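You operate a simulated robot arm through the tools that you are given. There is no shell and no other tool.

Carry out the task below with a simulated robot arm. There is one attempt and no reset: what you move stays moved.

JOB
Start the console and unmute the Table.
Fine: mains on; the switch marked Speaker goes on once the screen has started; then the main fader to about 7; other channels and controls stay.

It is judged by the outcome, as a careful person would: the job done as asked, and still so three seconds after it is handed in. It fails if anything else is knocked over, pushed out of place, dropped, spilled or broken.

ROBOT AND FRAMES
A 7-joint arm with a fingered hand, fixed in place. Base frame: the origin is on the floor under the middle of its stand, x ahead of it, y to its left, z up. Lengths are in mm, angles in degrees, forces in N, time in s.
It reaches about 1228 mm from its shoulder. Its first joint turns from -115.0 to 115.0 degrees. Payload 5 kg.
The tool frame sits at the grasp point between the pads (the TCP): z along the fingers, y along the line on which they close. The tips reach 32 mm beyond it. The gripper opens to 160 mm; its body begins 89 mm behind the TCP. The gripper is a hand of 4 fingers: y runs from the thumb to the fingers, the wrist lies at [0, 0, -267] in the tool frame.
Orientation is that of the tool frame in the base frame, as [roll, pitch, yaw] about the fixed x, y, z axes, in that order (R = Rz(yaw) Ry(pitch) Rx(roll)). With the fingers straight down and closing along the base's y, the tool's x points along the base's -x, its y along +y and its z along -z.

CONTROLS
- The arm moves only by the tool move_arm. Its argument "plan" is a list of rows, each a list of 2 entries, a list of its own where there are three numbers: the shift along the tool's x, y, z in mm, then the turn, a rotation vector about the tool's x, y, z in degrees. In form: [[[x, y, z], [ax, ay, az]], ...]. A call has 1 to 20 rows; each row shifts and turns the commanded pose from where the row before left it, along the tool's axes as they then stand. A row lasts 0.2 s, in which the tool goes at most 50 mm and 8.6 degrees; a call with a longer step from one row to the next is refused whole. A pose out of reach is approached as far as the arm can. The call stops where the force on the tool passes 40 N (or 10 N more than at its start, if that is more) or the arm is blocked; 0.2 s more then pass. In this call time passes only in rows, and 0.2 s behind the last. The reply holds the time, the measured pose of the TCP, the force on the tool along the base axes, the opening and the grip force, in the units named above and with some noise, with the torque about the TCP (base axes, N m) and any sound that the robot's microphone picked up.
- Cameras (640 x 400 px; columns grow to the right, rows downward): "scene" is fixed at [52.2, 501, 1606]; the picture's right is [-0.32, -0.95, 0.00], its down [-0.55, 0.19, -0.81] and it looks along [0.77, -0.26, -0.58] (base axes); focal length 343 px, centre (320, 200). "wrist" rides on the gripper at [80, -4, -114] in the tool frame; the picture's right is [0.05, 1.00, 0.00], its down [-0.82, 0.04, -0.58] and it looks along [-0.58, 0.03, 0.82] (tool axes); focal length 265 px, centre (320, 200). There is no depth. A picture from a camera that has moved, and an enlarged one, comes with that camera's place and axes in the base frame and with its lens. The place of the scene camera against the robot may be out by one fixed shift of up to 12 mm in any direction.
- grab_frame(camera): a new picture of that camera. No time passes.
- raise_lower(by): slides the trunk up (or, below 0, down) by that many mm; the arm rides with it, the base frame stays. It gives what a move gives, with no picture.
- set_fingers(finger1, finger2, finger3, thumb_bend): sets how far each is bent, from 0 (flat) to 100 (curled in); at 30 the hand is open as for a grip, at 70 the pads meet at the TCP. One left out holds its place. A second passes; each finger stops where it meets its share of the squeeze, and holds until it gets a number again. It is the only way to open and close the hand. It gives what a move gives, with no picture; readings hold the bend of each and the force on the fingers (four entries, about 0 where the hand has none), thumb and palm.
- inspect(camera, box): a new picture of the part [left, top, right, bottom] of that camera's present view, enlarged. No time passes.
- hand_in(): hands the job in; it is judged then, once.

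Places have to be worked out from the pictures, the camera data and where the tool is seen. Open the gripper and draw the arm clear of the work before you hand the job in, unless the task says otherwise.

The tools are called after "Emit:" by a JSON object that holds its "method" and its "body". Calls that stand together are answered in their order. move_arm: Moves the arm, as the interface text tells. Its arguments: {"type":"object","properties":{"plan":{"type":"array","items":{"type":"array"}}},"required":["plan"]} The other tools are called the same way: raise_lower (by) moves the trunk up or down; set_fingers (finger1, finger2, finger3, thumb_bend) moves the fingers one by one; grab_frame (camera) takes a picture; inspect (camera, box) takes an enlarged picture of a part of a camera's view; hand_in () hands the job in.

At the start:

```text
clock: 0.0
eef_pos: [581.9, 263.2, 1236.6]
tcp_rot: [180.0, 0.0, 179.9]
contact_force: [0.0, 0.1, 0.5]
torque: [0.01, 0.0, -0.03]
width: 159.8
grasp_force: 0.0
shape: jaw
bend: [30.0, 30.0, 30.0, 30.0]
finger forces: [0.0, 0.0, 0.0, 0.0, 0.0, 0.1]
trunk travel left (down, up): [-625.0, 365.0]
```

scene: 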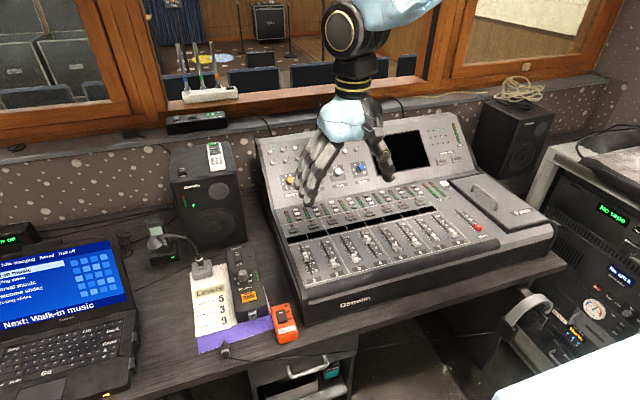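
wrist: 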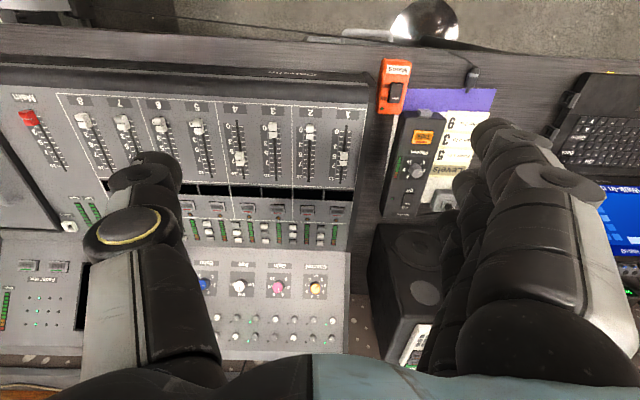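

I start by looking closely at the console, the power strip and the labelled switches before moving anything.

Emit:
{"method": "inspect", "body": {"camera": "scene", "box": [250, 180, 410, 300]}}

Emit:
{"method": "inspect", "body": {"camera": "scene", "box": [390, 100, 560, 260]}}

Emit:
{"method": "inspect", "body": {"camera": "scene", "box": [140, 220, 310, 370]}}

Emit:
{"method": "inspect", "body": {"camera": "scene", "box": [140, 30, 260, 140]}}

Emit:
{"method": "inspect", "body": {"camera": "wrist", "box": [0, 60, 200, 240]}}

Emit:
{"method": "inspect", "body": {"camera": "wrist", "box": [180, 60, 380, 260]}}

Emit:
{"method": "inspect", "body": {"camera": "wrist", "box": [350, 50, 510, 230]}}

```text
3.33 times, centred on (330, 240) of scene
camera zoom: at [52.2, 501.0, 1606.0], right [-0.32, -0.95, 0.0], down [-0.55, 0.19, -0.81], along [0.77, -0.26, -0.58], focal length 1143 px, centre (287, 67)
```

zoom: 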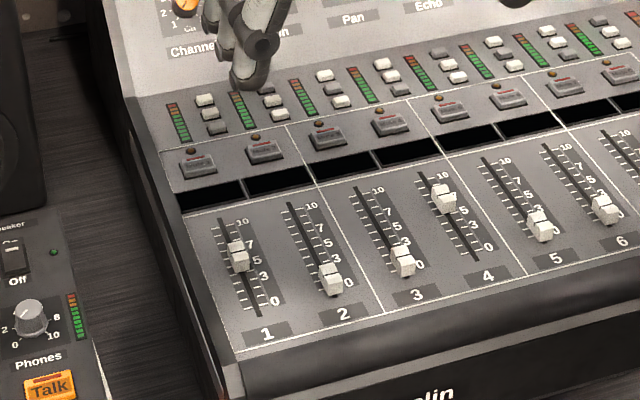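

```text
2.50 times, centred on (475, 180) of scene
camera zoom: at [52.2, 501.0, 1606.0], right [-0.32, -0.95, 0.0], down [-0.55, 0.19, -0.81], along [0.77, -0.26, -0.58], focal length 857 px, centre (-68, 250)
```

zoom: 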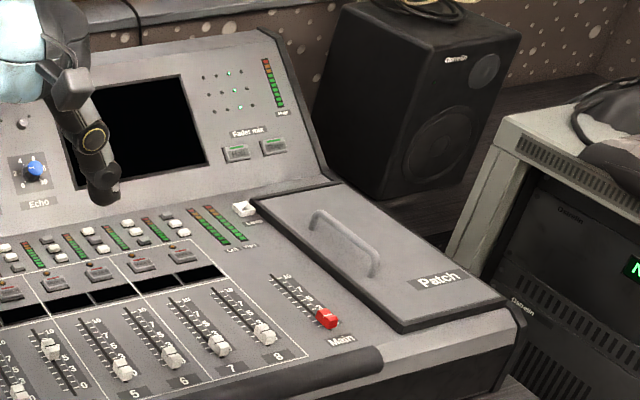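

```text
2.67 times, centred on (225, 295) of scene
camera zoom: at [52.2, 501.0, 1606.0], right [-0.32, -0.95, 0.0], down [-0.55, 0.19, -0.81], along [0.77, -0.26, -0.58], focal length 914 px, centre (573, -53)
```

zoom: 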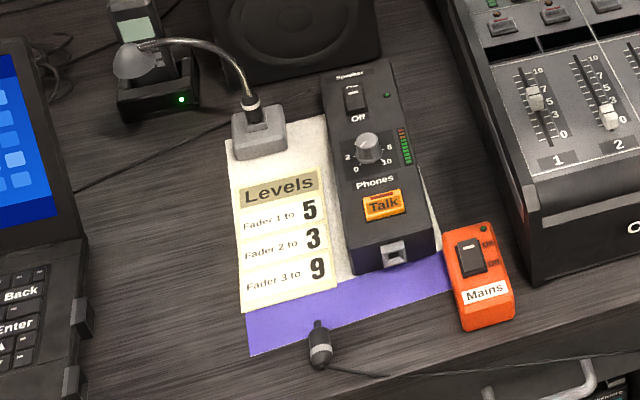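

```text
3.64 times, centred on (200, 85) of scene
camera zoom: at [52.2, 501.0, 1606.0], right [-0.32, -0.95, 0.0], down [-0.55, 0.19, -0.81], along [0.77, -0.26, -0.58], focal length 1247 px, centre (756, 618)
```

zoom: 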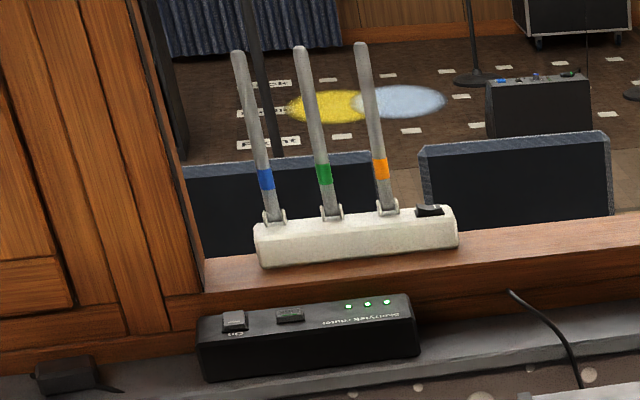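

```text
2.22 times, centred on (100, 150) of wrist
camera zoom: at [500.5, 258.1, 1351.5], right [-0.05, 1.0, 0.0], down [0.82, 0.04, 0.58], along [0.58, 0.03, -0.82], focal length 590 px, centre (809, 311)
```

zoom: 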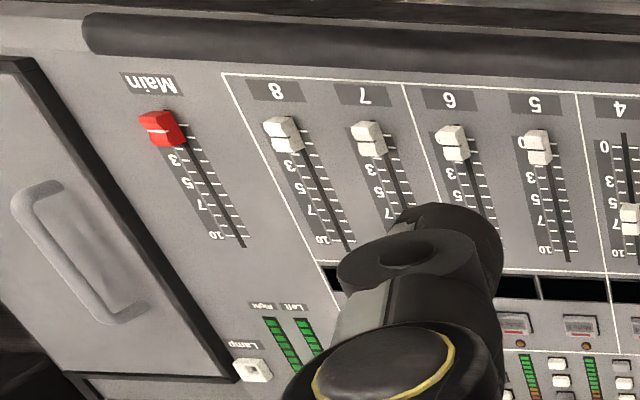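

```text
2.00 times, centred on (280, 160) of wrist
camera zoom: at [500.5, 258.1, 1351.5], right [-0.05, 1.0, 0.0], down [0.82, 0.04, 0.58], along [0.58, 0.03, -0.82], focal length 531 px, centre (400, 280)
```

zoom: 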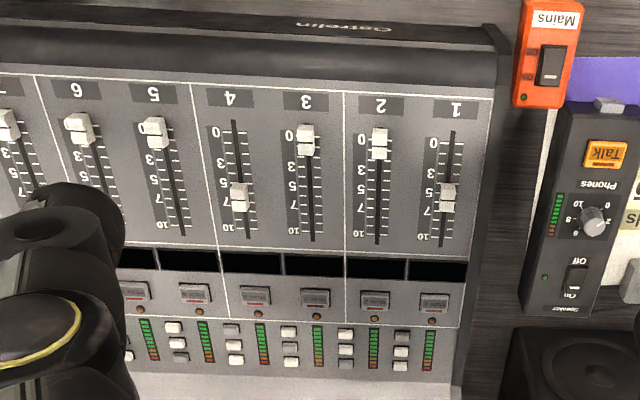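

```text
2.22 times, centred on (430, 140) of wrist
camera zoom: at [500.5, 258.1, 1351.5], right [-0.05, 1.0, 0.0], down [0.82, 0.04, 0.58], along [0.58, 0.03, -0.82], focal length 590 px, centre (76, 333)
```

zoom: 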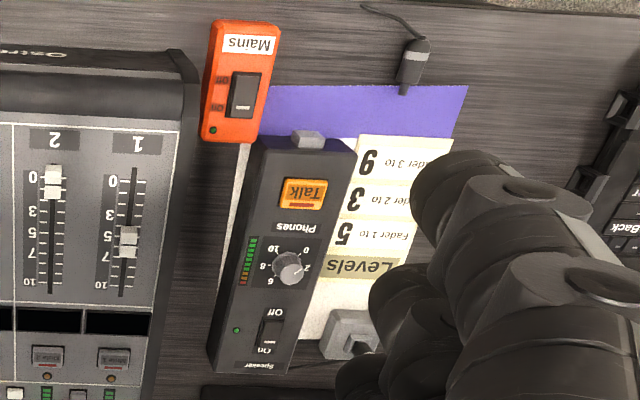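

The mains rocker is on the orange box, the Speaker rocker is on the small talkback box, and the red Main fader sits at 0. The channel name displays are dark for now. I'll try a pointing finger shape in free air and see where the tip ends up.

Emit:
{"method": "set_fingers", "body": {"finger1": 100, "finger2": 50, "finger3": 100, "thumb_bend": 30}}

Emit:
{"method": "grab_frame", "body": {"camera": "wrist"}}

Emit:
{"method": "grab_frame", "body": {"camera": "scene"}}

```text
clock: 1.0
eef_pos: [581.7, 261.6, 1236.9]
tcp_rot: [-179.9, 0.0, -179.9]
contact_force: [0.1, -0.1, -0.3]
torque: [-0.02, -0.02, 0.0]
width: 78.3
grasp_force: 0.1
shape: fingers
bend: [100.0, 50.0, 100.0, 30.0]
finger forces: [0.0, 0.1, 0.0, 0.1, 0.0, 0.1]
trunk travel left (down, up): [-625.0, 365.0]
```

```text
taken
camera wrist: at [500.5, 258.1, 1351.5], right [-0.05, 1.0, 0.0], down [0.82, 0.04, 0.58], along [0.58, 0.03, -0.82], focal length 265 px, centre (320, 200)
```

wrist: 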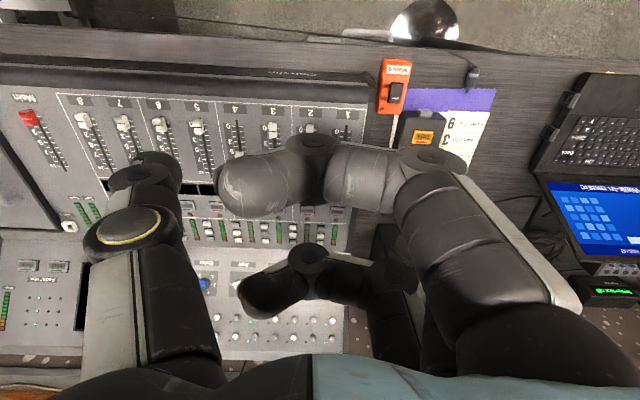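

```text
taken
```

scene: 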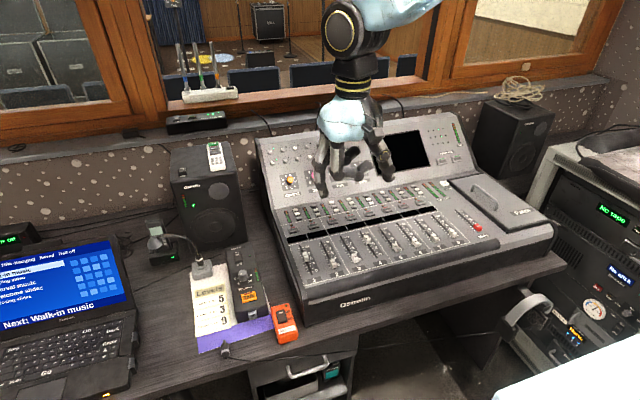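

The two outer fingers curl well out of the way. Now I'll try the finger nearest the wrist camera as the pointer, with the thumb curled, so the camera can see the tip.

Emit:
{"method": "set_fingers", "body": {"finger1": 50, "finger2": 100, "finger3": 100, "thumb_bend": 100}}

Emit:
{"method": "grab_frame", "body": {"camera": "wrist"}}

Emit:
{"method": "inspect", "body": {"camera": "scene", "box": [270, 60, 430, 220]}}

```text
clock: 2.0
eef_pos: [581.7, 262.9, 1236.5]
tcp_rot: [179.9, 0.0, -180.0]
contact_force: [-0.1, -0.4, 0.8]
torque: [0.0, -0.01, 0.02]
width: 43.6
grasp_force: 0.1
shape: fingers
bend: [50.0, 100.0, 100.0, 86.0]
finger forces: [0.0, 0.0, 0.0, 0.1, 0.0, 0.1]
trunk travel left (down, up): [-625.0, 365.0]
```

```text
taken
camera wrist: at [500.5, 258.1, 1351.5], right [-0.05, 1.0, 0.0], down [0.82, 0.04, 0.58], along [0.58, 0.03, -0.82], focal length 265 px, centre (320, 200)
```

wrist: 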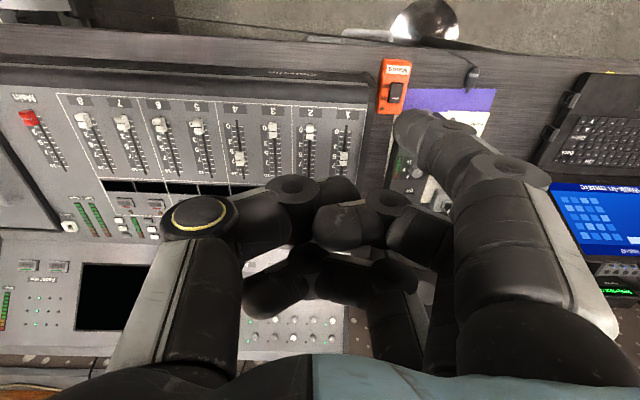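

```text
2.50 times, centred on (350, 140) of scene
camera zoom: at [52.2, 501.0, 1606.0], right [-0.32, -0.95, 0.0], down [-0.55, 0.19, -0.81], along [0.77, -0.26, -0.58], focal length 857 px, centre (245, 350)
```

zoom: 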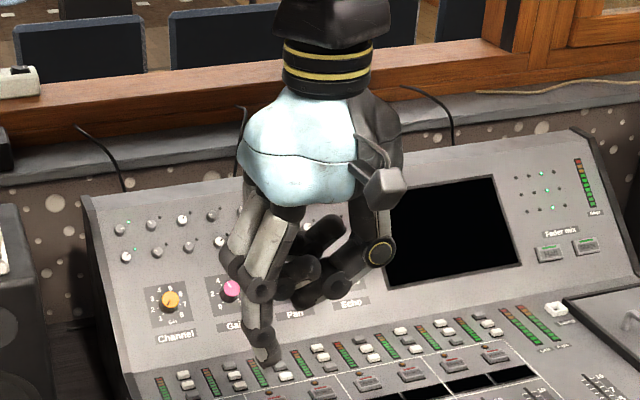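

Finger 1 at 50 makes a clear pointer. I estimate its tip at about tool [+30, +50, +43], and the mains box near [622, 410, 810]. I'll move partway toward it, staying high, to get a second view to triangulate from.

Emit:
{"method": "move_arm", "body": {"plan": [[[-4, 19.4, 30], [0, 0, 0]], [[-4, 19.4, 30], [0, 0, 0]], [[-4, 19.4, 30], [0, 0, 0]], [[-4, 19.4, 30], [0, 0, 0]], [[-4, 19.4, 30], [0, 0, 0]]]}}

Emit:
{"method": "grab_frame", "body": {"camera": "wrist"}}

Emit:
{"method": "grab_frame", "body": {"camera": "scene"}}

```text
clock: 3.2
eef_pos: [604.1, 359.2, 1085.5]
tcp_rot: [180.0, 0.1, 180.0]
contact_force: [-0.9, 0.5, -0.5]
torque: [-0.03, -0.01, 0.02]
width: 43.8
grasp_force: 0.0
shape: fingers
bend: [50.0, 100.0, 100.0, 86.0]
finger forces: [0.0, 0.1, 0.0, 0.0, 0.0, 0.0]
trunk travel left (down, up): [-625.0, 365.0]
```

```text
taken
camera wrist: at [521.9, 355.0, 1200.1], right [-0.05, 1.0, 0.0], down [0.82, 0.04, 0.58], along [0.58, 0.03, -0.82], focal length 265 px, centre (320, 200)
```

wrist: 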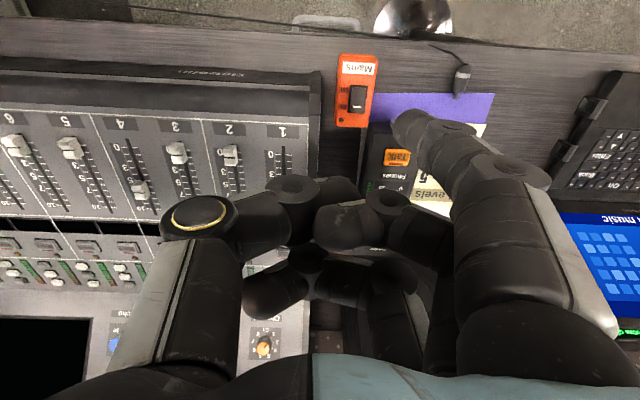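

```text
taken
```

scene: 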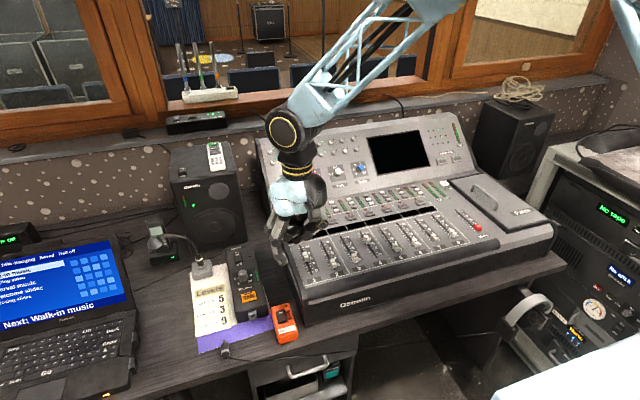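

Triangulating the two wrist views puts the mains rocker near [624, 415, 794]. I'll take closer looks before going down.

Emit:
{"method": "inspect", "body": {"camera": "wrist", "box": [310, 40, 410, 140]}}

Emit:
{"method": "inspect", "body": {"camera": "scene", "box": [255, 285, 315, 350]}}

Emit:
{"method": "inspect", "body": {"camera": "scene", "box": [220, 160, 360, 300]}}

```text
4.00 times, centred on (360, 90) of wrist
camera zoom: at [521.9, 355.0, 1200.1], right [-0.05, 1.0, 0.0], down [0.82, 0.04, 0.58], along [0.58, 0.03, -0.82], focal length 1062 px, centre (160, 640)
```

zoom: 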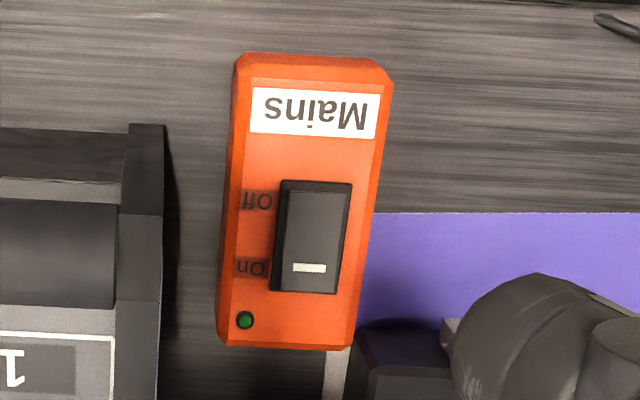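

```text
6.15 times, centred on (285, 318) of scene
camera zoom: at [52.2, 501.0, 1606.0], right [-0.32, -0.95, 0.0], down [-0.55, 0.19, -0.81], along [0.77, -0.26, -0.58], focal length 2110 px, centre (535, -523)
```

zoom: 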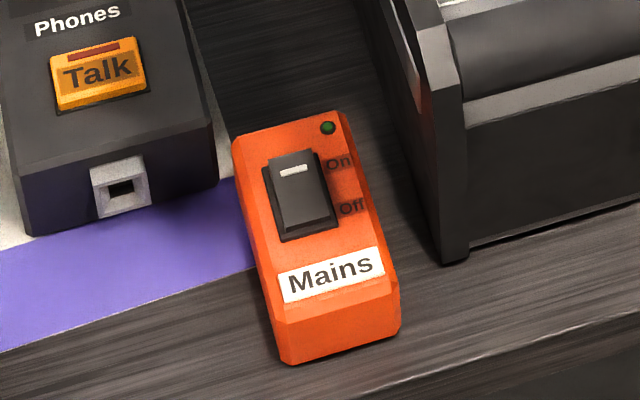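

```text
2.86 times, centred on (290, 230) of scene
camera zoom: at [52.2, 501.0, 1606.0], right [-0.32, -0.95, 0.0], down [-0.55, 0.19, -0.81], along [0.77, -0.26, -0.58], focal length 980 px, centre (406, 114)
```

zoom: 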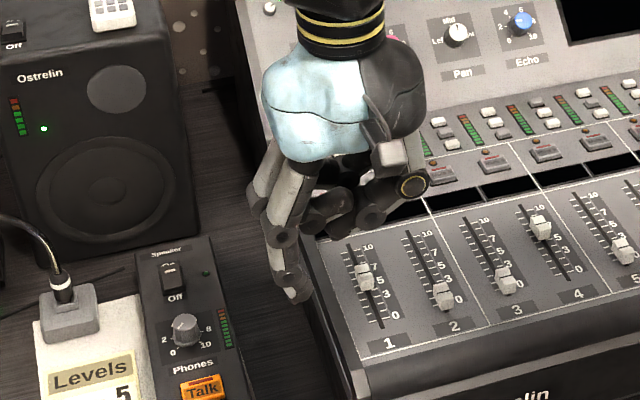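

The console side wall (about y=365, top near z=870) stands right beside the mains box, so the curled fingers would hit it. I'll straighten finger 1 fully to see if a tilted pointing hand gives more clearance.

Emit:
{"method": "set_fingers", "body": {"finger1": 0}}

Emit:
{"method": "grab_frame", "body": {"camera": "wrist"}}

Emit:
{"method": "inspect", "body": {"camera": "scene", "box": [220, 140, 380, 280]}}

```text
clock: 4.2
eef_pos: [602.2, 358.6, 1085.8]
tcp_rot: [-179.9, 0.1, 180.0]
contact_force: [-0.1, 0.0, -0.7]
torque: [0.0, -0.03, -0.01]
width: 105.9
grasp_force: 0.1
shape: fingers
bend: [0.0, 100.0, 100.0, 86.0]
finger forces: [0.0, 0.0, 0.0, 0.1, 0.1, 0.0]
trunk travel left (down, up): [-625.0, 365.0]
```

```text
taken
camera wrist: at [521.2, 354.1, 1200.8], right [-0.05, 1.0, 0.0], down [0.82, 0.04, 0.58], along [0.58, 0.03, -0.82], focal length 265 px, centre (320, 200)
```

wrist: 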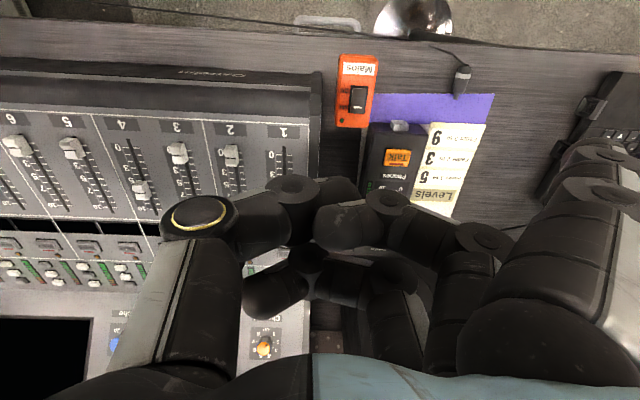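

```text
2.86 times, centred on (300, 210) of scene
camera zoom: at [52.2, 501.0, 1606.0], right [-0.32, -0.95, 0.0], down [-0.55, 0.19, -0.81], along [0.77, -0.26, -0.58], focal length 980 px, centre (377, 171)
```

zoom: 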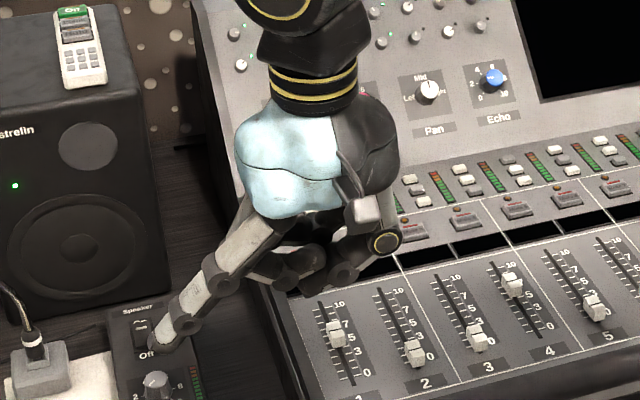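

At bend 0 the finger is straight and points about 48° outward, with the tip near tool [32, 132, 0]. If I tilt the hand 48° about tool x, the finger points straight down with the rest of the hand well above it. I'll do that up here in free air.

Emit:
{"method": "move_arm", "body": {"plan": [[[0, 0, 0], [8, 0, 0]], [[0, 0, 0], [8, 0, 0]], [[0, 0, 0], [8, 0, 0]], [[0, 0, 0], [8, 0, 0]], [[0, 0, 0], [8, 0, 0]], [[0, 0, 0], [8, 0, 0]]]}}

Emit:
{"method": "grab_frame", "body": {"camera": "wrist"}}

Emit:
{"method": "grab_frame", "body": {"camera": "scene"}}

Emit:
{"method": "inspect", "body": {"camera": "scene", "box": [220, 120, 400, 300]}}

```text
clock: 5.6
eef_pos: [602.1, 361.2, 1086.7]
tcp_rot: [-131.7, 0.0, 180.0]
contact_force: [-0.2, 0.5, 0.1]
torque: [-0.03, 0.0, -0.04]
width: 106.0
grasp_force: 0.0
shape: fingers
bend: [0.0, 100.0, 100.0, 87.0]
finger forces: [0.0, 0.1, 0.0, 0.0, 0.1, 0.0]
trunk travel left (down, up): [-625.0, 365.0]
```

```text
taken
camera wrist: at [520.9, 442.3, 1166.7], right [-0.05, 0.67, -0.74], down [0.82, 0.46, 0.35], along [0.58, -0.59, -0.57], focal length 265 px, centre (320, 200)
```

wrist: 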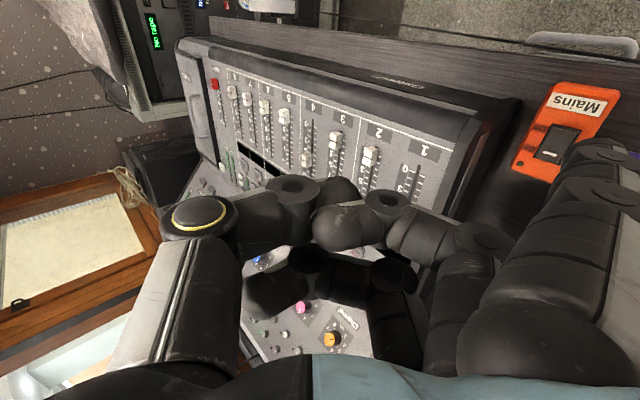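

```text
taken
```

scene: 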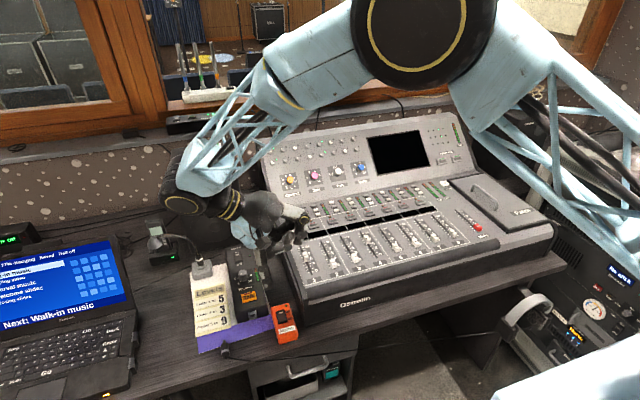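

```text
2.22 times, centred on (310, 210) of scene
camera zoom: at [52.2, 501.0, 1606.0], right [-0.32, -0.95, 0.0], down [-0.55, 0.19, -0.81], along [0.77, -0.26, -0.58], focal length 762 px, centre (342, 178)
```

zoom: 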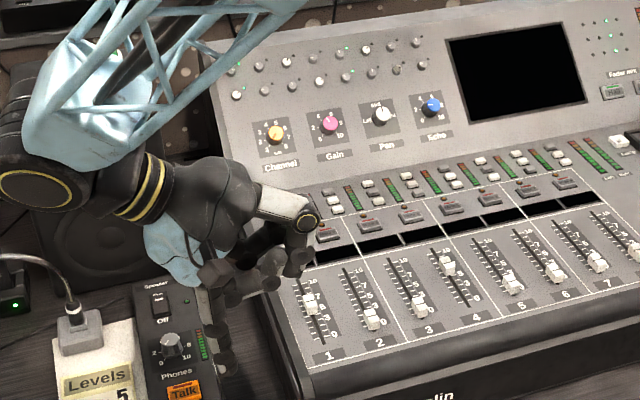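

The finger now points down and the tip is about where I predicted, at TCP+(-32, +84, -102). To keep the curled fingers off the console's edge I'll tilt 15° more, then come down to about 40 mm above the On half of the mains rocker.

Emit:
{"method": "move_arm", "body": {"plan": [[[0, 0, 0], [7.5, 0, 0]], [[0, 0, 0], [7.5, 0, 0]], [[-16.5, 29, 14.75], [0, 0, 0]], [[-16.5, 29, 14.75], [0, 0, 0]], [[-16.5, 29, 14.75], [0, 0, 0]], [[-16.5, 29, 14.75], [0, 0, 0]]]}}

Emit:
{"method": "grab_frame", "body": {"camera": "wrist"}}

Emit:
{"method": "inspect", "body": {"camera": "scene", "box": [220, 210, 360, 350]}}

Emit:
{"method": "inspect", "body": {"camera": "wrist", "box": [480, 40, 640, 200]}}

```text
clock: 7.0
eef_pos: [668.7, 359.7, 956.1]
tcp_rot: [-117.1, 0.1, 180.0]
contact_force: [0.3, 1.2, -0.3]
torque: [0.03, 0.06, -0.05]
width: 106.1
grasp_force: 0.0
shape: fingers
bend: [0.0, 100.0, 100.0, 87.0]
finger forces: [0.1, 0.0, 0.0, 0.1, 0.1, 0.0]
trunk travel left (down, up): [-625.0, 365.0]
```

```text
taken
camera wrist: at [587.4, 459.1, 1011.6], right [-0.05, 0.45, -0.89], down [0.82, 0.53, 0.22], along [0.58, -0.71, -0.4], focal length 265 px, centre (320, 200)
```

wrist: 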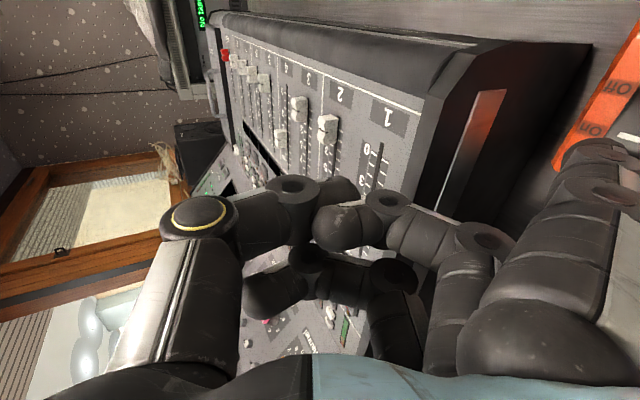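

```text
2.86 times, centred on (290, 280) of scene
camera zoom: at [52.2, 501.0, 1606.0], right [-0.32, -0.95, 0.0], down [-0.55, 0.19, -0.81], along [0.77, -0.26, -0.58], focal length 980 px, centre (406, -29)
```

zoom: 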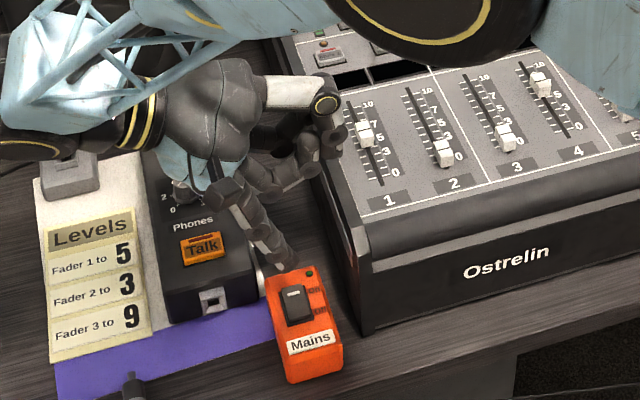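

```text
2.50 times, centred on (560, 120) of wrist
camera zoom: at [587.4, 459.1, 1011.6], right [-0.05, 0.45, -0.89], down [0.82, 0.53, 0.22], along [0.58, -0.71, -0.4], focal length 664 px, centre (-280, 400)
```

zoom: 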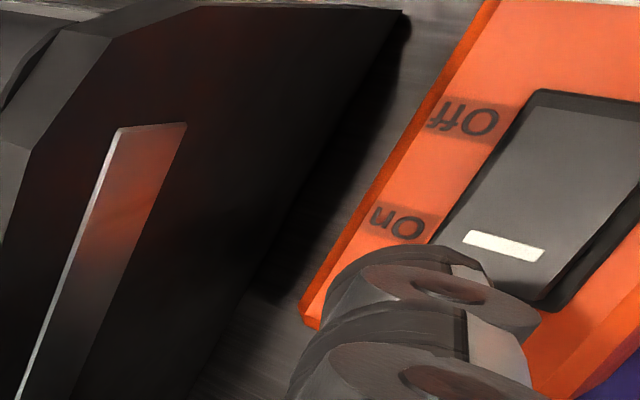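

The fingertip is about 40 mm above the On half of the rocker, and the scene and wrist views agree. I'll go down 28 mm and check again.

Emit:
{"method": "move_arm", "body": {"plan": [[[0, 8.9, 4.55], [0, 0, 0]], [[0, 8.9, 4.55], [0, 0, 0]], [[0, 7.1, 3.65], [0, 0, 0]]]}}

Emit:
{"method": "inspect", "body": {"camera": "scene", "box": [240, 250, 340, 350]}}

Emit:
{"method": "inspect", "body": {"camera": "wrist", "box": [480, 40, 640, 200]}}

```text
clock: 7.8
eef_pos: [666.8, 358.1, 928.8]
tcp_rot: [-117.0, -0.1, 180.0]
contact_force: [-0.2, 0.0, 0.0]
torque: [0.02, 0.01, 0.01]
width: 106.3
grasp_force: 0.1
shape: fingers
bend: [0.0, 100.0, 100.0, 87.0]
finger forces: [0.1, 0.0, 0.1, 0.0, 0.0, 0.1]
trunk travel left (down, up): [-625.0, 365.0]
```

```text
4.00 times, centred on (290, 300) of scene
camera zoom: at [52.2, 501.0, 1606.0], right [-0.32, -0.95, 0.0], down [-0.55, 0.19, -0.81], along [0.77, -0.26, -0.58], focal length 1372 px, centre (440, -200)
```

zoom: 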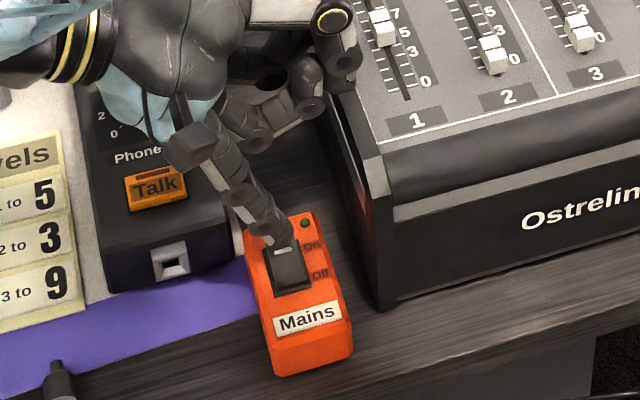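

```text
2.50 times, centred on (560, 120) of wrist
camera zoom: at [585.6, 458.3, 984.6], right [-0.05, 0.45, -0.89], down [0.82, 0.53, 0.22], along [0.58, -0.71, -0.4], focal length 664 px, centre (-280, 400)
```

zoom: 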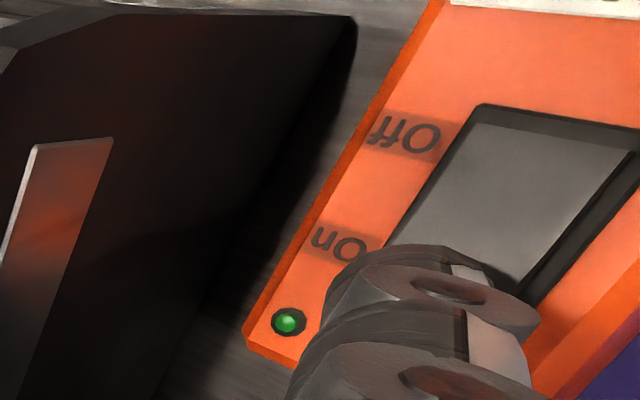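

The fingertip lines up with the On end of the rocker, about 12 mm above it. I'll press down in small steps.

Emit:
{"method": "move_arm", "body": {"plan": [[[0, 2.67, 1.36], [0, 0, 0]], [[0, 2.67, 1.36], [0, 0, 0]], [[0, 2.67, 1.36], [0, 0, 0]], [[0, 1.78, 0.91], [0, 0, 0]], [[0, 1.78, 0.91], [0, 0, 0]]]}}

Emit:
{"method": "inspect", "body": {"camera": "scene", "box": [240, 250, 340, 350]}}

Emit:
{"method": "inspect", "body": {"camera": "wrist", "box": [480, 40, 640, 200]}}

```text
clock: 9.2
eef_pos: [668.9, 361.5, 920.9]
tcp_rot: [-117.2, 0.3, -179.9]
contact_force: [-0.2, 2.5, 14.9]
torque: [1.22, 0.52, -0.11]
width: 103.6
grasp_force: 6.9
shape: fingers
bend: [2.0, 100.0, 100.0, 87.0]
finger forces: [14.1, 0.1, 0.0, 0.1, 0.0, 0.0]
trunk travel left (down, up): [-625.0, 365.0]
stopped in row 5: the force on the tool passed its limit at 42 N (the readings are from after the stop); the commanded pose is now the measured one
```

```text
4.00 times, centred on (290, 300) of scene
camera zoom: at [52.2, 501.0, 1606.0], right [-0.32, -0.95, 0.0], down [-0.55, 0.19, -0.81], along [0.77, -0.26, -0.58], focal length 1372 px, centre (440, -200)
```

zoom: 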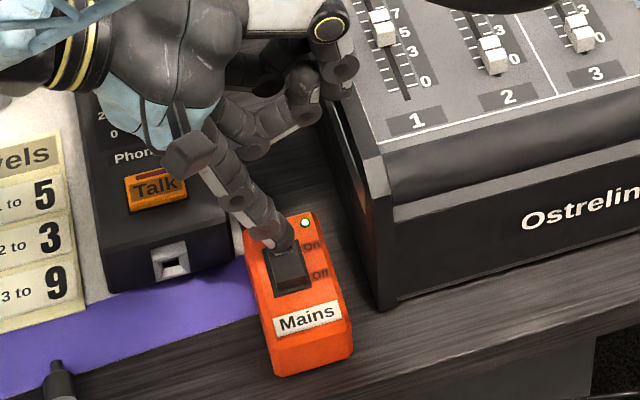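

```text
2.50 times, centred on (560, 120) of wrist
camera zoom: at [587.7, 460.2, 976.0], right [-0.05, 0.46, -0.89], down [0.81, 0.53, 0.23], along [0.58, -0.71, -0.4], focal length 664 px, centre (-280, 400)
```

zoom: 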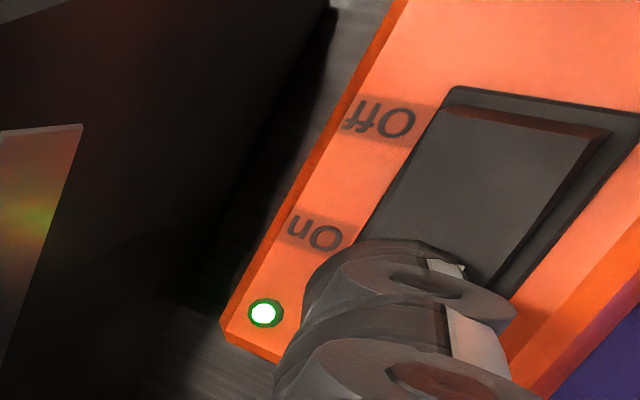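

The mains LED is bright and the rocker has flipped to On. I'll lift straight up and look at the console screen.

Emit:
{"method": "move_arm", "body": {"plan": [[[0, -8.9, -4.55], [0, 0, 0]], [[0, -17.8, -9.1], [0, 0, 0]], [[0, -26.7, -13.6], [0, 0, 0]], [[0, -26.7, -13.6], [0, 0, 0]], [[0, -26.7, -13.6], [0, 0, 0]]]}}

Emit:
{"method": "grab_frame", "body": {"camera": "scene"}}

Emit:
{"method": "inspect", "body": {"camera": "scene", "box": [240, 260, 340, 360]}}

Emit:
{"method": "inspect", "body": {"camera": "scene", "box": [340, 100, 500, 260]}}

```text
clock: 10.4
eef_pos: [667.6, 361.0, 1038.3]
tcp_rot: [-117.1, 0.2, -179.8]
contact_force: [0.6, -0.1, -0.6]
torque: [0.02, 0.0, 0.04]
width: 106.2
grasp_force: 0.1
shape: fingers
bend: [0.0, 100.0, 100.0, 87.0]
finger forces: [0.2, 0.0, 0.0, 0.0, 0.0, 0.1]
trunk travel left (down, up): [-625.0, 365.0]
```

```text
taken
```

scene: 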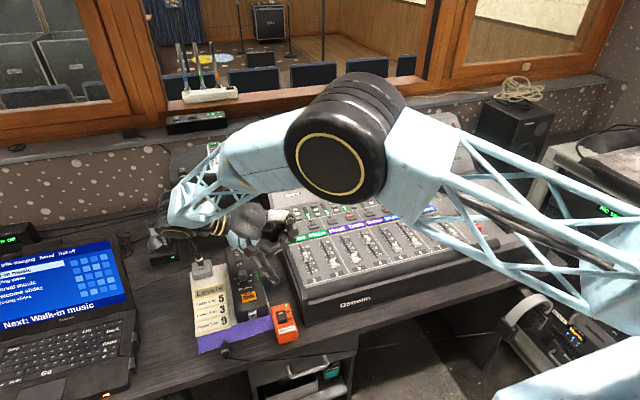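

```text
4.00 times, centred on (290, 310) of scene
camera zoom: at [52.2, 501.0, 1606.0], right [-0.32, -0.95, 0.0], down [-0.55, 0.19, -0.81], along [0.77, -0.26, -0.58], focal length 1372 px, centre (440, -240)
```

zoom: 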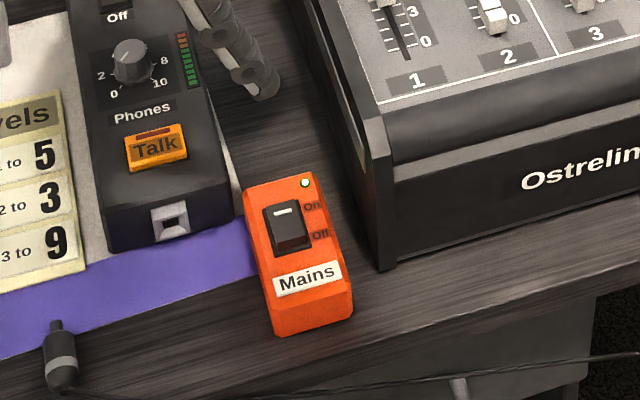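

```text
2.50 times, centred on (420, 180) of scene
camera zoom: at [52.2, 501.0, 1606.0], right [-0.32, -0.95, 0.0], down [-0.55, 0.19, -0.81], along [0.77, -0.26, -0.58], focal length 857 px, centre (70, 250)
```

zoom: 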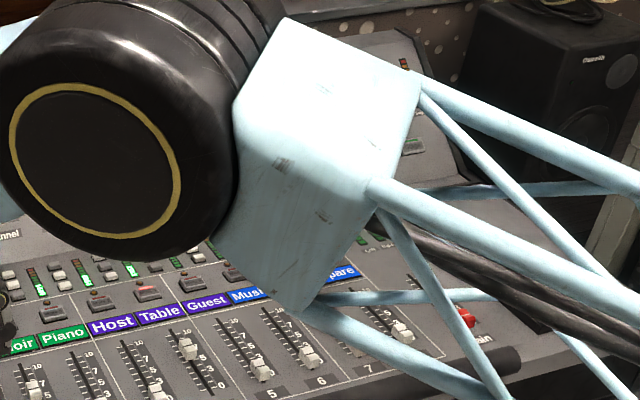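

The name strips are lit: Choir, Piano, Host, Table, Guest, and so on, with Table on channel 4. The arm blocks the screen, so I'll check the wrist view and a closer crop of the strips.

Emit:
{"method": "grab_frame", "body": {"camera": "wrist"}}

Emit:
{"method": "inspect", "body": {"camera": "scene", "box": [270, 190, 450, 290]}}

```text
taken
camera wrist: at [585.8, 459.8, 1095.1], right [-0.05, 0.45, -0.89], down [0.81, 0.53, 0.23], along [0.58, -0.71, -0.4], focal length 265 px, centre (320, 200)
```

wrist: 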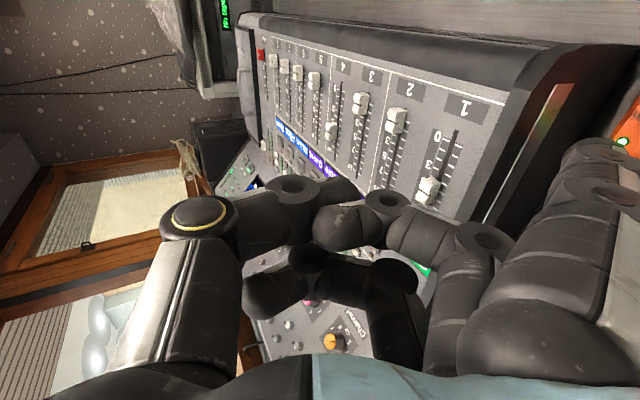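

```text
3.56 times, centred on (360, 240) of scene
camera zoom: at [52.2, 501.0, 1606.0], right [-0.32, -0.95, 0.0], down [-0.55, 0.19, -0.81], along [0.77, -0.26, -0.58], focal length 1219 px, centre (178, 58)
```

zoom: 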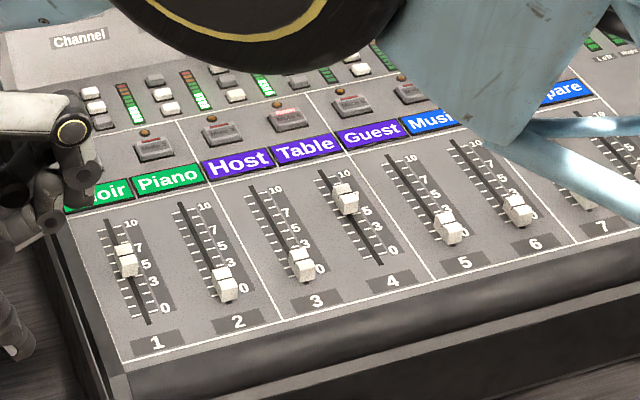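

The strips above channels 1–6 read Choir, Piano, Host, Table, Guest and Music, and Table's mute tally is red. I'll move the hand high toward the Speaker switch, which should also shift the arm off the screen.

Emit:
{"method": "move_arm", "body": {"plan": [[[-38.4, 2.7, -14.1], [0, 0, 0]], [[-38.4, 2.7, -14.1], [0, 0, 0]], [[-38.4, 2.7, -14.1], [0, 0, 0]], [[-38.4, 2.7, -14.1], [0, 0, 0]], [[-38.4, 2.7, -14.1], [0, 0, 0]]]}}

Emit:
{"method": "grab_frame", "body": {"camera": "scene"}}

Emit:
{"method": "grab_frame", "body": {"camera": "wrist"}}

Emit:
{"method": "inspect", "body": {"camera": "scene", "box": [140, 150, 320, 330]}}

```text
clock: 11.6
eef_pos: [772.9, 398.2, 1050.9]
tcp_rot: [-117.1, 0.3, -179.9]
contact_force: [1.1, -0.7, 0.5]
torque: [0.03, -0.01, 0.02]
width: 106.1
grasp_force: 0.0
shape: fingers
bend: [0.0, 100.0, 100.0, 87.0]
finger forces: [0.0, 0.1, 0.1, 0.1, 0.0, 0.0]
out of reach, approached as far as the arm can: row 3, 4, 5
trunk travel left (down, up): [-625.0, 365.0]
```

```text
taken
```

scene: 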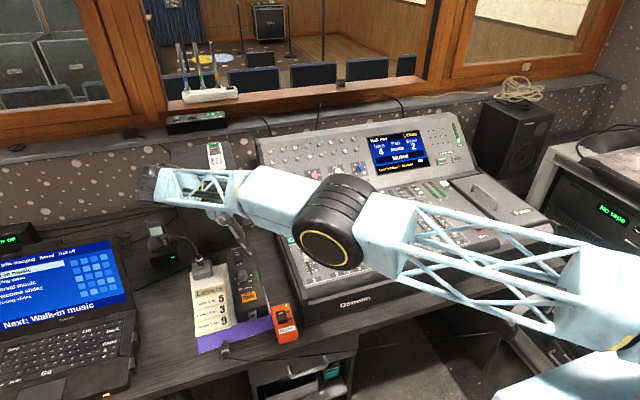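

```text
taken
camera wrist: at [691.1, 498.2, 1107.1], right [-0.05, 0.45, -0.89], down [0.81, 0.53, 0.23], along [0.58, -0.71, -0.4], focal length 265 px, centre (320, 200)
```

wrist: 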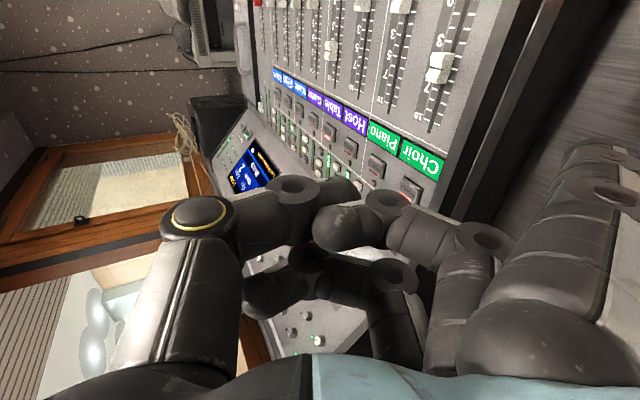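

```text
2.22 times, centred on (230, 240) of scene
camera zoom: at [52.2, 501.0, 1606.0], right [-0.32, -0.95, 0.0], down [-0.55, 0.19, -0.81], along [0.77, -0.26, -0.58], focal length 762 px, centre (520, 111)
```

zoom: 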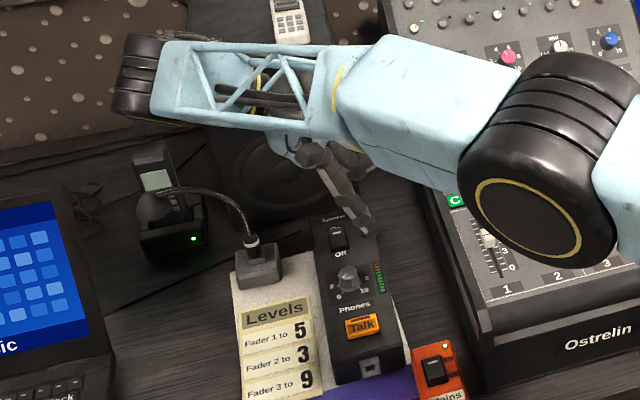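

The screen has started and shows a blue page, so the Speaker can go on. In this tilted posture the switch is out of reach, so I'll pull back a little and then turn the hand so the finger points forward and outward, with the wrist closer to the robot.

Emit:
{"method": "move_arm", "body": {"plan": [[[33, 0, 0], [0, 0, 0]], [[33, 0, 0], [0, 0, 0]], [[33, 0, 0], [0, 0, 0]]]}}

Emit:
{"method": "inspect", "body": {"camera": "scene", "box": [350, 100, 470, 190]}}

```text
clock: 12.4
eef_pos: [674.4, 395.4, 1052.7]
tcp_rot: [-117.1, 0.2, -179.9]
contact_force: [-0.5, 0.2, 0.0]
torque: [-0.03, 0.0, 0.01]
width: 106.1
grasp_force: 0.2
shape: fingers
bend: [0.0, 100.0, 100.0, 87.0]
finger forces: [0.0, 0.0, 0.0, 0.0, 0.0, 0.0]
trunk travel left (down, up): [-625.0, 365.0]
```

```text
4.44 times, centred on (410, 145) of scene
camera zoom: at [52.2, 501.0, 1606.0], right [-0.32, -0.95, 0.0], down [-0.55, 0.19, -0.81], along [0.77, -0.26, -0.58], focal length 1524 px, centre (-80, 444)
```

zoom: 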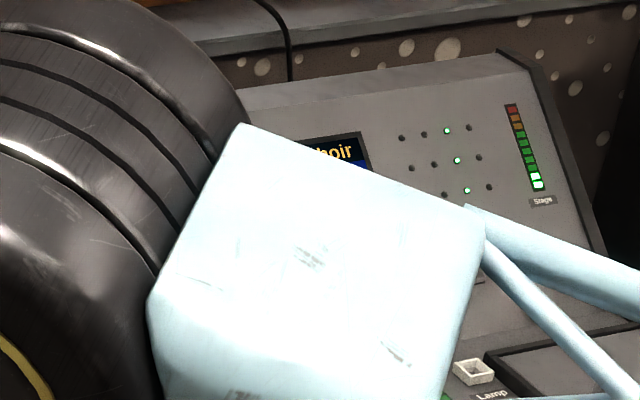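

The pull-back worked. Now I'll un-tilt to about 20° and yaw about −60° so the finger reaches forward and outward, all in free air at height.

Emit:
{"method": "move_arm", "body": {"plan": [[[0, 0, 0], [-8.6, 0, 0]], [[0, 0, 0], [-8.6, 0, 0]], [[0, 0, 0], [-8.6, 0, 0]], [[0, 0, 0], [-8.6, 0, 0]], [[0, 0, 0], [-8.6, 0, 0]], [[0, 0, 0], [0, 2.91, 7.99]], [[0, 0, 0], [0, 2.91, 7.99]], [[0, 0, 0], [0, 2.91, 7.99]], [[0, 0, 0], [0, 2.91, 7.99]], [[0, 0, 0], [0, 2.91, 7.99]], [[0, 0, 0], [0, 2.91, 7.99]], [[0, 0, 0], [0, 2.91, 7.99]]]}}

Emit:
{"method": "set_fingers", "body": {"thumb_bend": 0}}

Emit:
{"method": "grab_frame", "body": {"camera": "scene"}}

Emit:
{"method": "grab_frame", "body": {"camera": "wrist"}}

```text
clock: 15.0
eef_pos: [674.7, 397.6, 1051.4]
tcp_rot: [-160.2, 0.0, 120.4]
contact_force: [0.2, -0.4, -0.6]
torque: [0.03, 0.0, -0.03]
width: 106.0
grasp_force: 0.0
shape: fingers
bend: [0.0, 100.0, 100.0, 87.0]
finger forces: [0.1, 0.0, 0.1, 0.0, 0.0, 0.1]
trunk travel left (down, up): [-625.0, 365.0]
```

```text
clock: 16.0
eef_pos: [674.6, 397.3, 1050.7]
tcp_rot: [-160.2, -0.1, 120.5]
contact_force: [0.8, -1.4, 0.4]
torque: [0.01, 0.01, 0.0]
width: 225.3
grasp_force: 0.1
shape: fingers
bend: [0.0, 100.0, 100.0, 0.0]
finger forces: [0.0, 0.1, 0.1, 0.1, 0.0, 0.1]
trunk travel left (down, up): [-625.0, 365.0]
```

```text
taken
```

scene: 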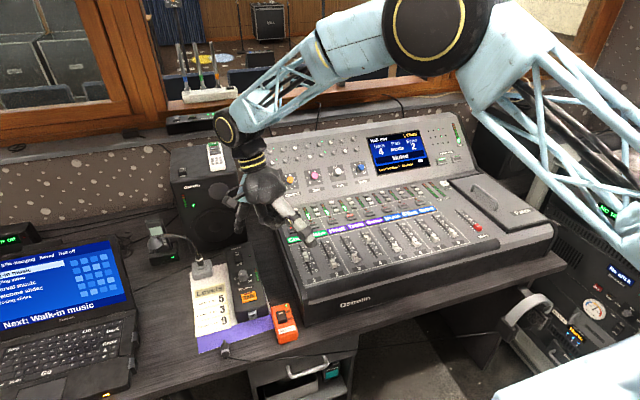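

```text
taken
camera wrist: at [662.8, 483.9, 1160.4], right [0.78, 0.52, -0.34], down [0.62, -0.58, 0.53], along [0.08, -0.62, -0.78], focal length 265 px, centre (320, 200)
```

wrist: 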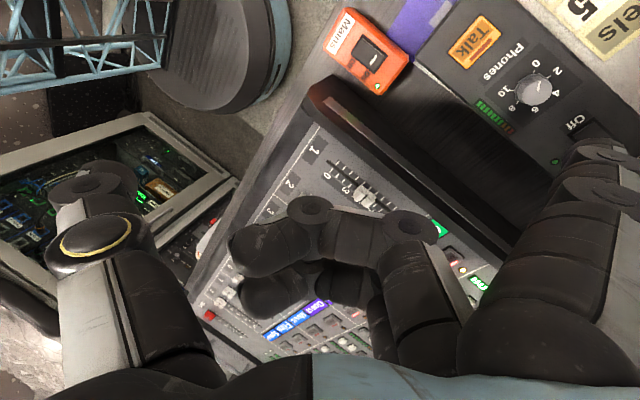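

The hand now points forward and outward. I'll zoom in on the screen, the mute row and the Speaker rocker.

Emit:
{"method": "inspect", "body": {"camera": "scene", "box": [360, 120, 440, 180]}}

Emit:
{"method": "inspect", "body": {"camera": "scene", "box": [290, 180, 450, 260]}}

Emit:
{"method": "inspect", "body": {"camera": "wrist", "box": [480, 60, 640, 180]}}

Emit:
{"method": "inspect", "body": {"camera": "scene", "box": [200, 230, 280, 320]}}

```text
6.67 times, centred on (400, 150) of scene
camera zoom: at [52.2, 501.0, 1606.0], right [-0.32, -0.95, 0.0], down [-0.55, 0.19, -0.81], along [0.77, -0.26, -0.58], focal length 2286 px, centre (-213, 533)
```

zoom: 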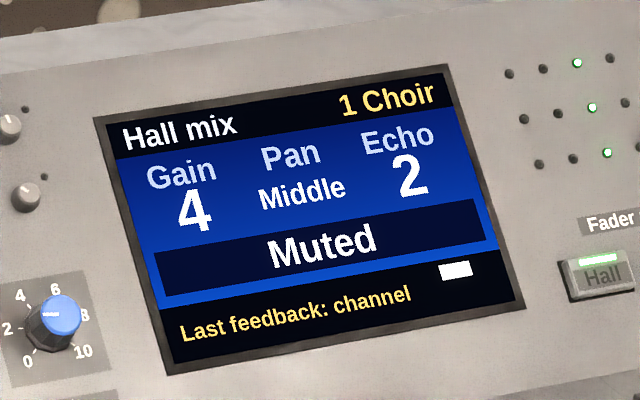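

```text
4.00 times, centred on (370, 220) of scene
camera zoom: at [52.2, 501.0, 1606.0], right [-0.32, -0.95, 0.0], down [-0.55, 0.19, -0.81], along [0.77, -0.26, -0.58], focal length 1372 px, centre (120, 120)
```

zoom: 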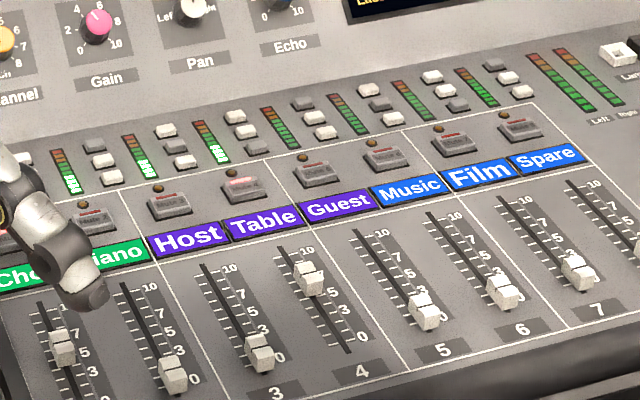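

```text
3.33 times, centred on (560, 120) of wrist
camera zoom: at [662.8, 483.9, 1160.4], right [0.78, 0.52, -0.34], down [0.62, -0.58, 0.53], along [0.08, -0.62, -0.78], focal length 885 px, centre (-480, 467)
```

zoom: 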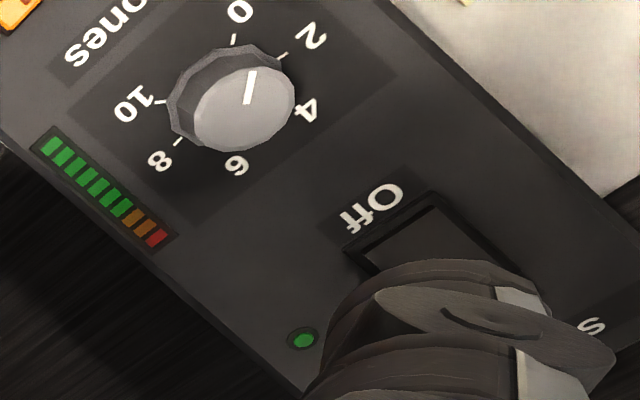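

```text
4.44 times, centred on (240, 275) of scene
camera zoom: at [52.2, 501.0, 1606.0], right [-0.32, -0.95, 0.0], down [-0.55, 0.19, -0.81], along [0.77, -0.26, -0.58], focal length 1524 px, centre (676, -133)
```

zoom: 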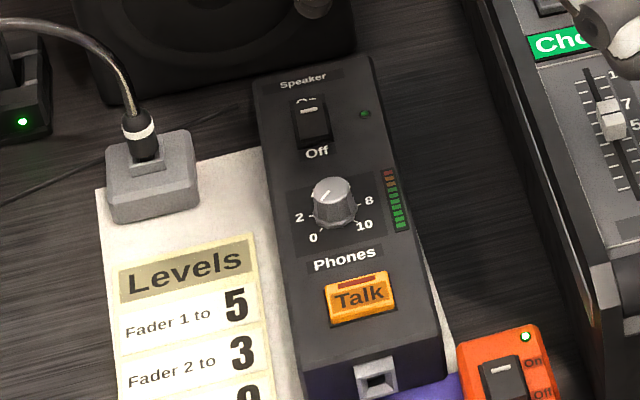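

Box-top triangulation puts the On half of the Speaker rocker near [885, 497, 812]. The flat thumb would hang over the console edge, so I'll curl it again and then move to about 60 mm above the rocker.

Emit:
{"method": "set_fingers", "body": {"thumb_bend": 100}}

Emit:
{"method": "move_arm", "body": {"plan": [[[-10.6, 29.4, 16.8], [0, 0, 0]], [[-10.6, 29.4, 16.8], [0, 0, 0]], [[-10.6, 29.4, 16.8], [0, 0, 0]], [[-10.6, 29.4, 16.8], [0, 0, 0]], [[-10.6, 29.4, 16.8], [0, 0, 0]]]}}

Emit:
{"method": "grab_frame", "body": {"camera": "scene"}}

Emit:
{"method": "inspect", "body": {"camera": "wrist", "box": [440, 40, 640, 200]}}

Emit:
{"method": "inspect", "body": {"camera": "scene", "box": [180, 190, 300, 310]}}

```text
clock: 17.0
eef_pos: [673.9, 398.1, 1050.7]
tcp_rot: [-160.2, -0.1, 120.5]
contact_force: [0.4, 0.4, 0.3]
torque: [-0.04, -0.03, 0.01]
width: 106.8
grasp_force: 0.0
shape: fingers
bend: [0.0, 100.0, 100.0, 84.0]
finger forces: [0.1, 0.0, 0.0, 0.0, 0.0, 0.0]
trunk travel left (down, up): [-625.0, 365.0]
```

```text
clock: 18.2
eef_pos: [797.9, 408.9, 922.9]
tcp_rot: [-160.2, 0.0, 120.5]
contact_force: [0.2, 0.5, -0.2]
torque: [-0.02, 0.0, 0.0]
width: 106.9
grasp_force: 0.0
shape: fingers
bend: [0.0, 100.0, 100.0, 84.0]
finger forces: [0.0, 0.0, 0.1, 0.1, 0.1, 0.0]
trunk travel left (down, up): [-625.0, 365.0]
```

```text
taken
```

scene: 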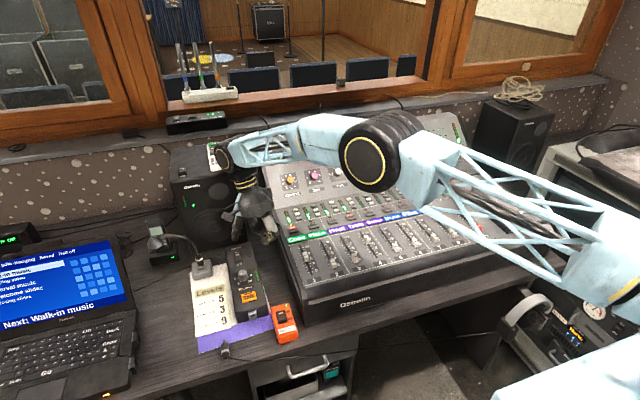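

```text
2.50 times, centred on (540, 120) of wrist
camera zoom: at [785.6, 495.4, 1031.3], right [0.78, 0.52, -0.34], down [0.62, -0.58, 0.53], along [0.08, -0.62, -0.78], focal length 664 px, centre (-230, 400)
```

zoom: 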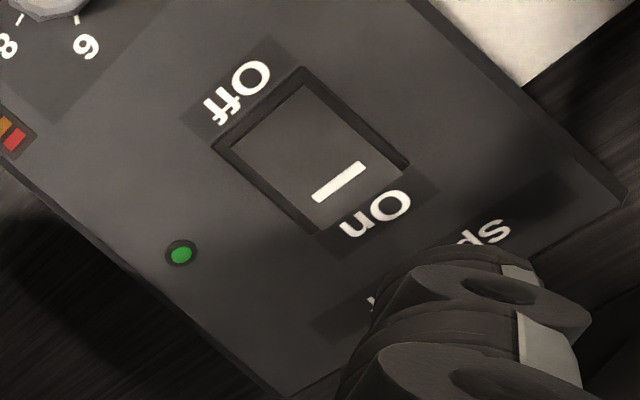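

```text
3.33 times, centred on (240, 250) of scene
camera zoom: at [52.2, 501.0, 1606.0], right [-0.32, -0.95, 0.0], down [-0.55, 0.19, -0.81], along [0.77, -0.26, -0.58], focal length 1143 px, centre (587, 33)
```

zoom: 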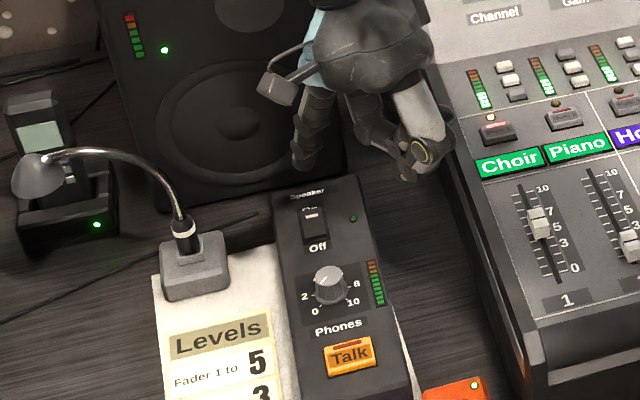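

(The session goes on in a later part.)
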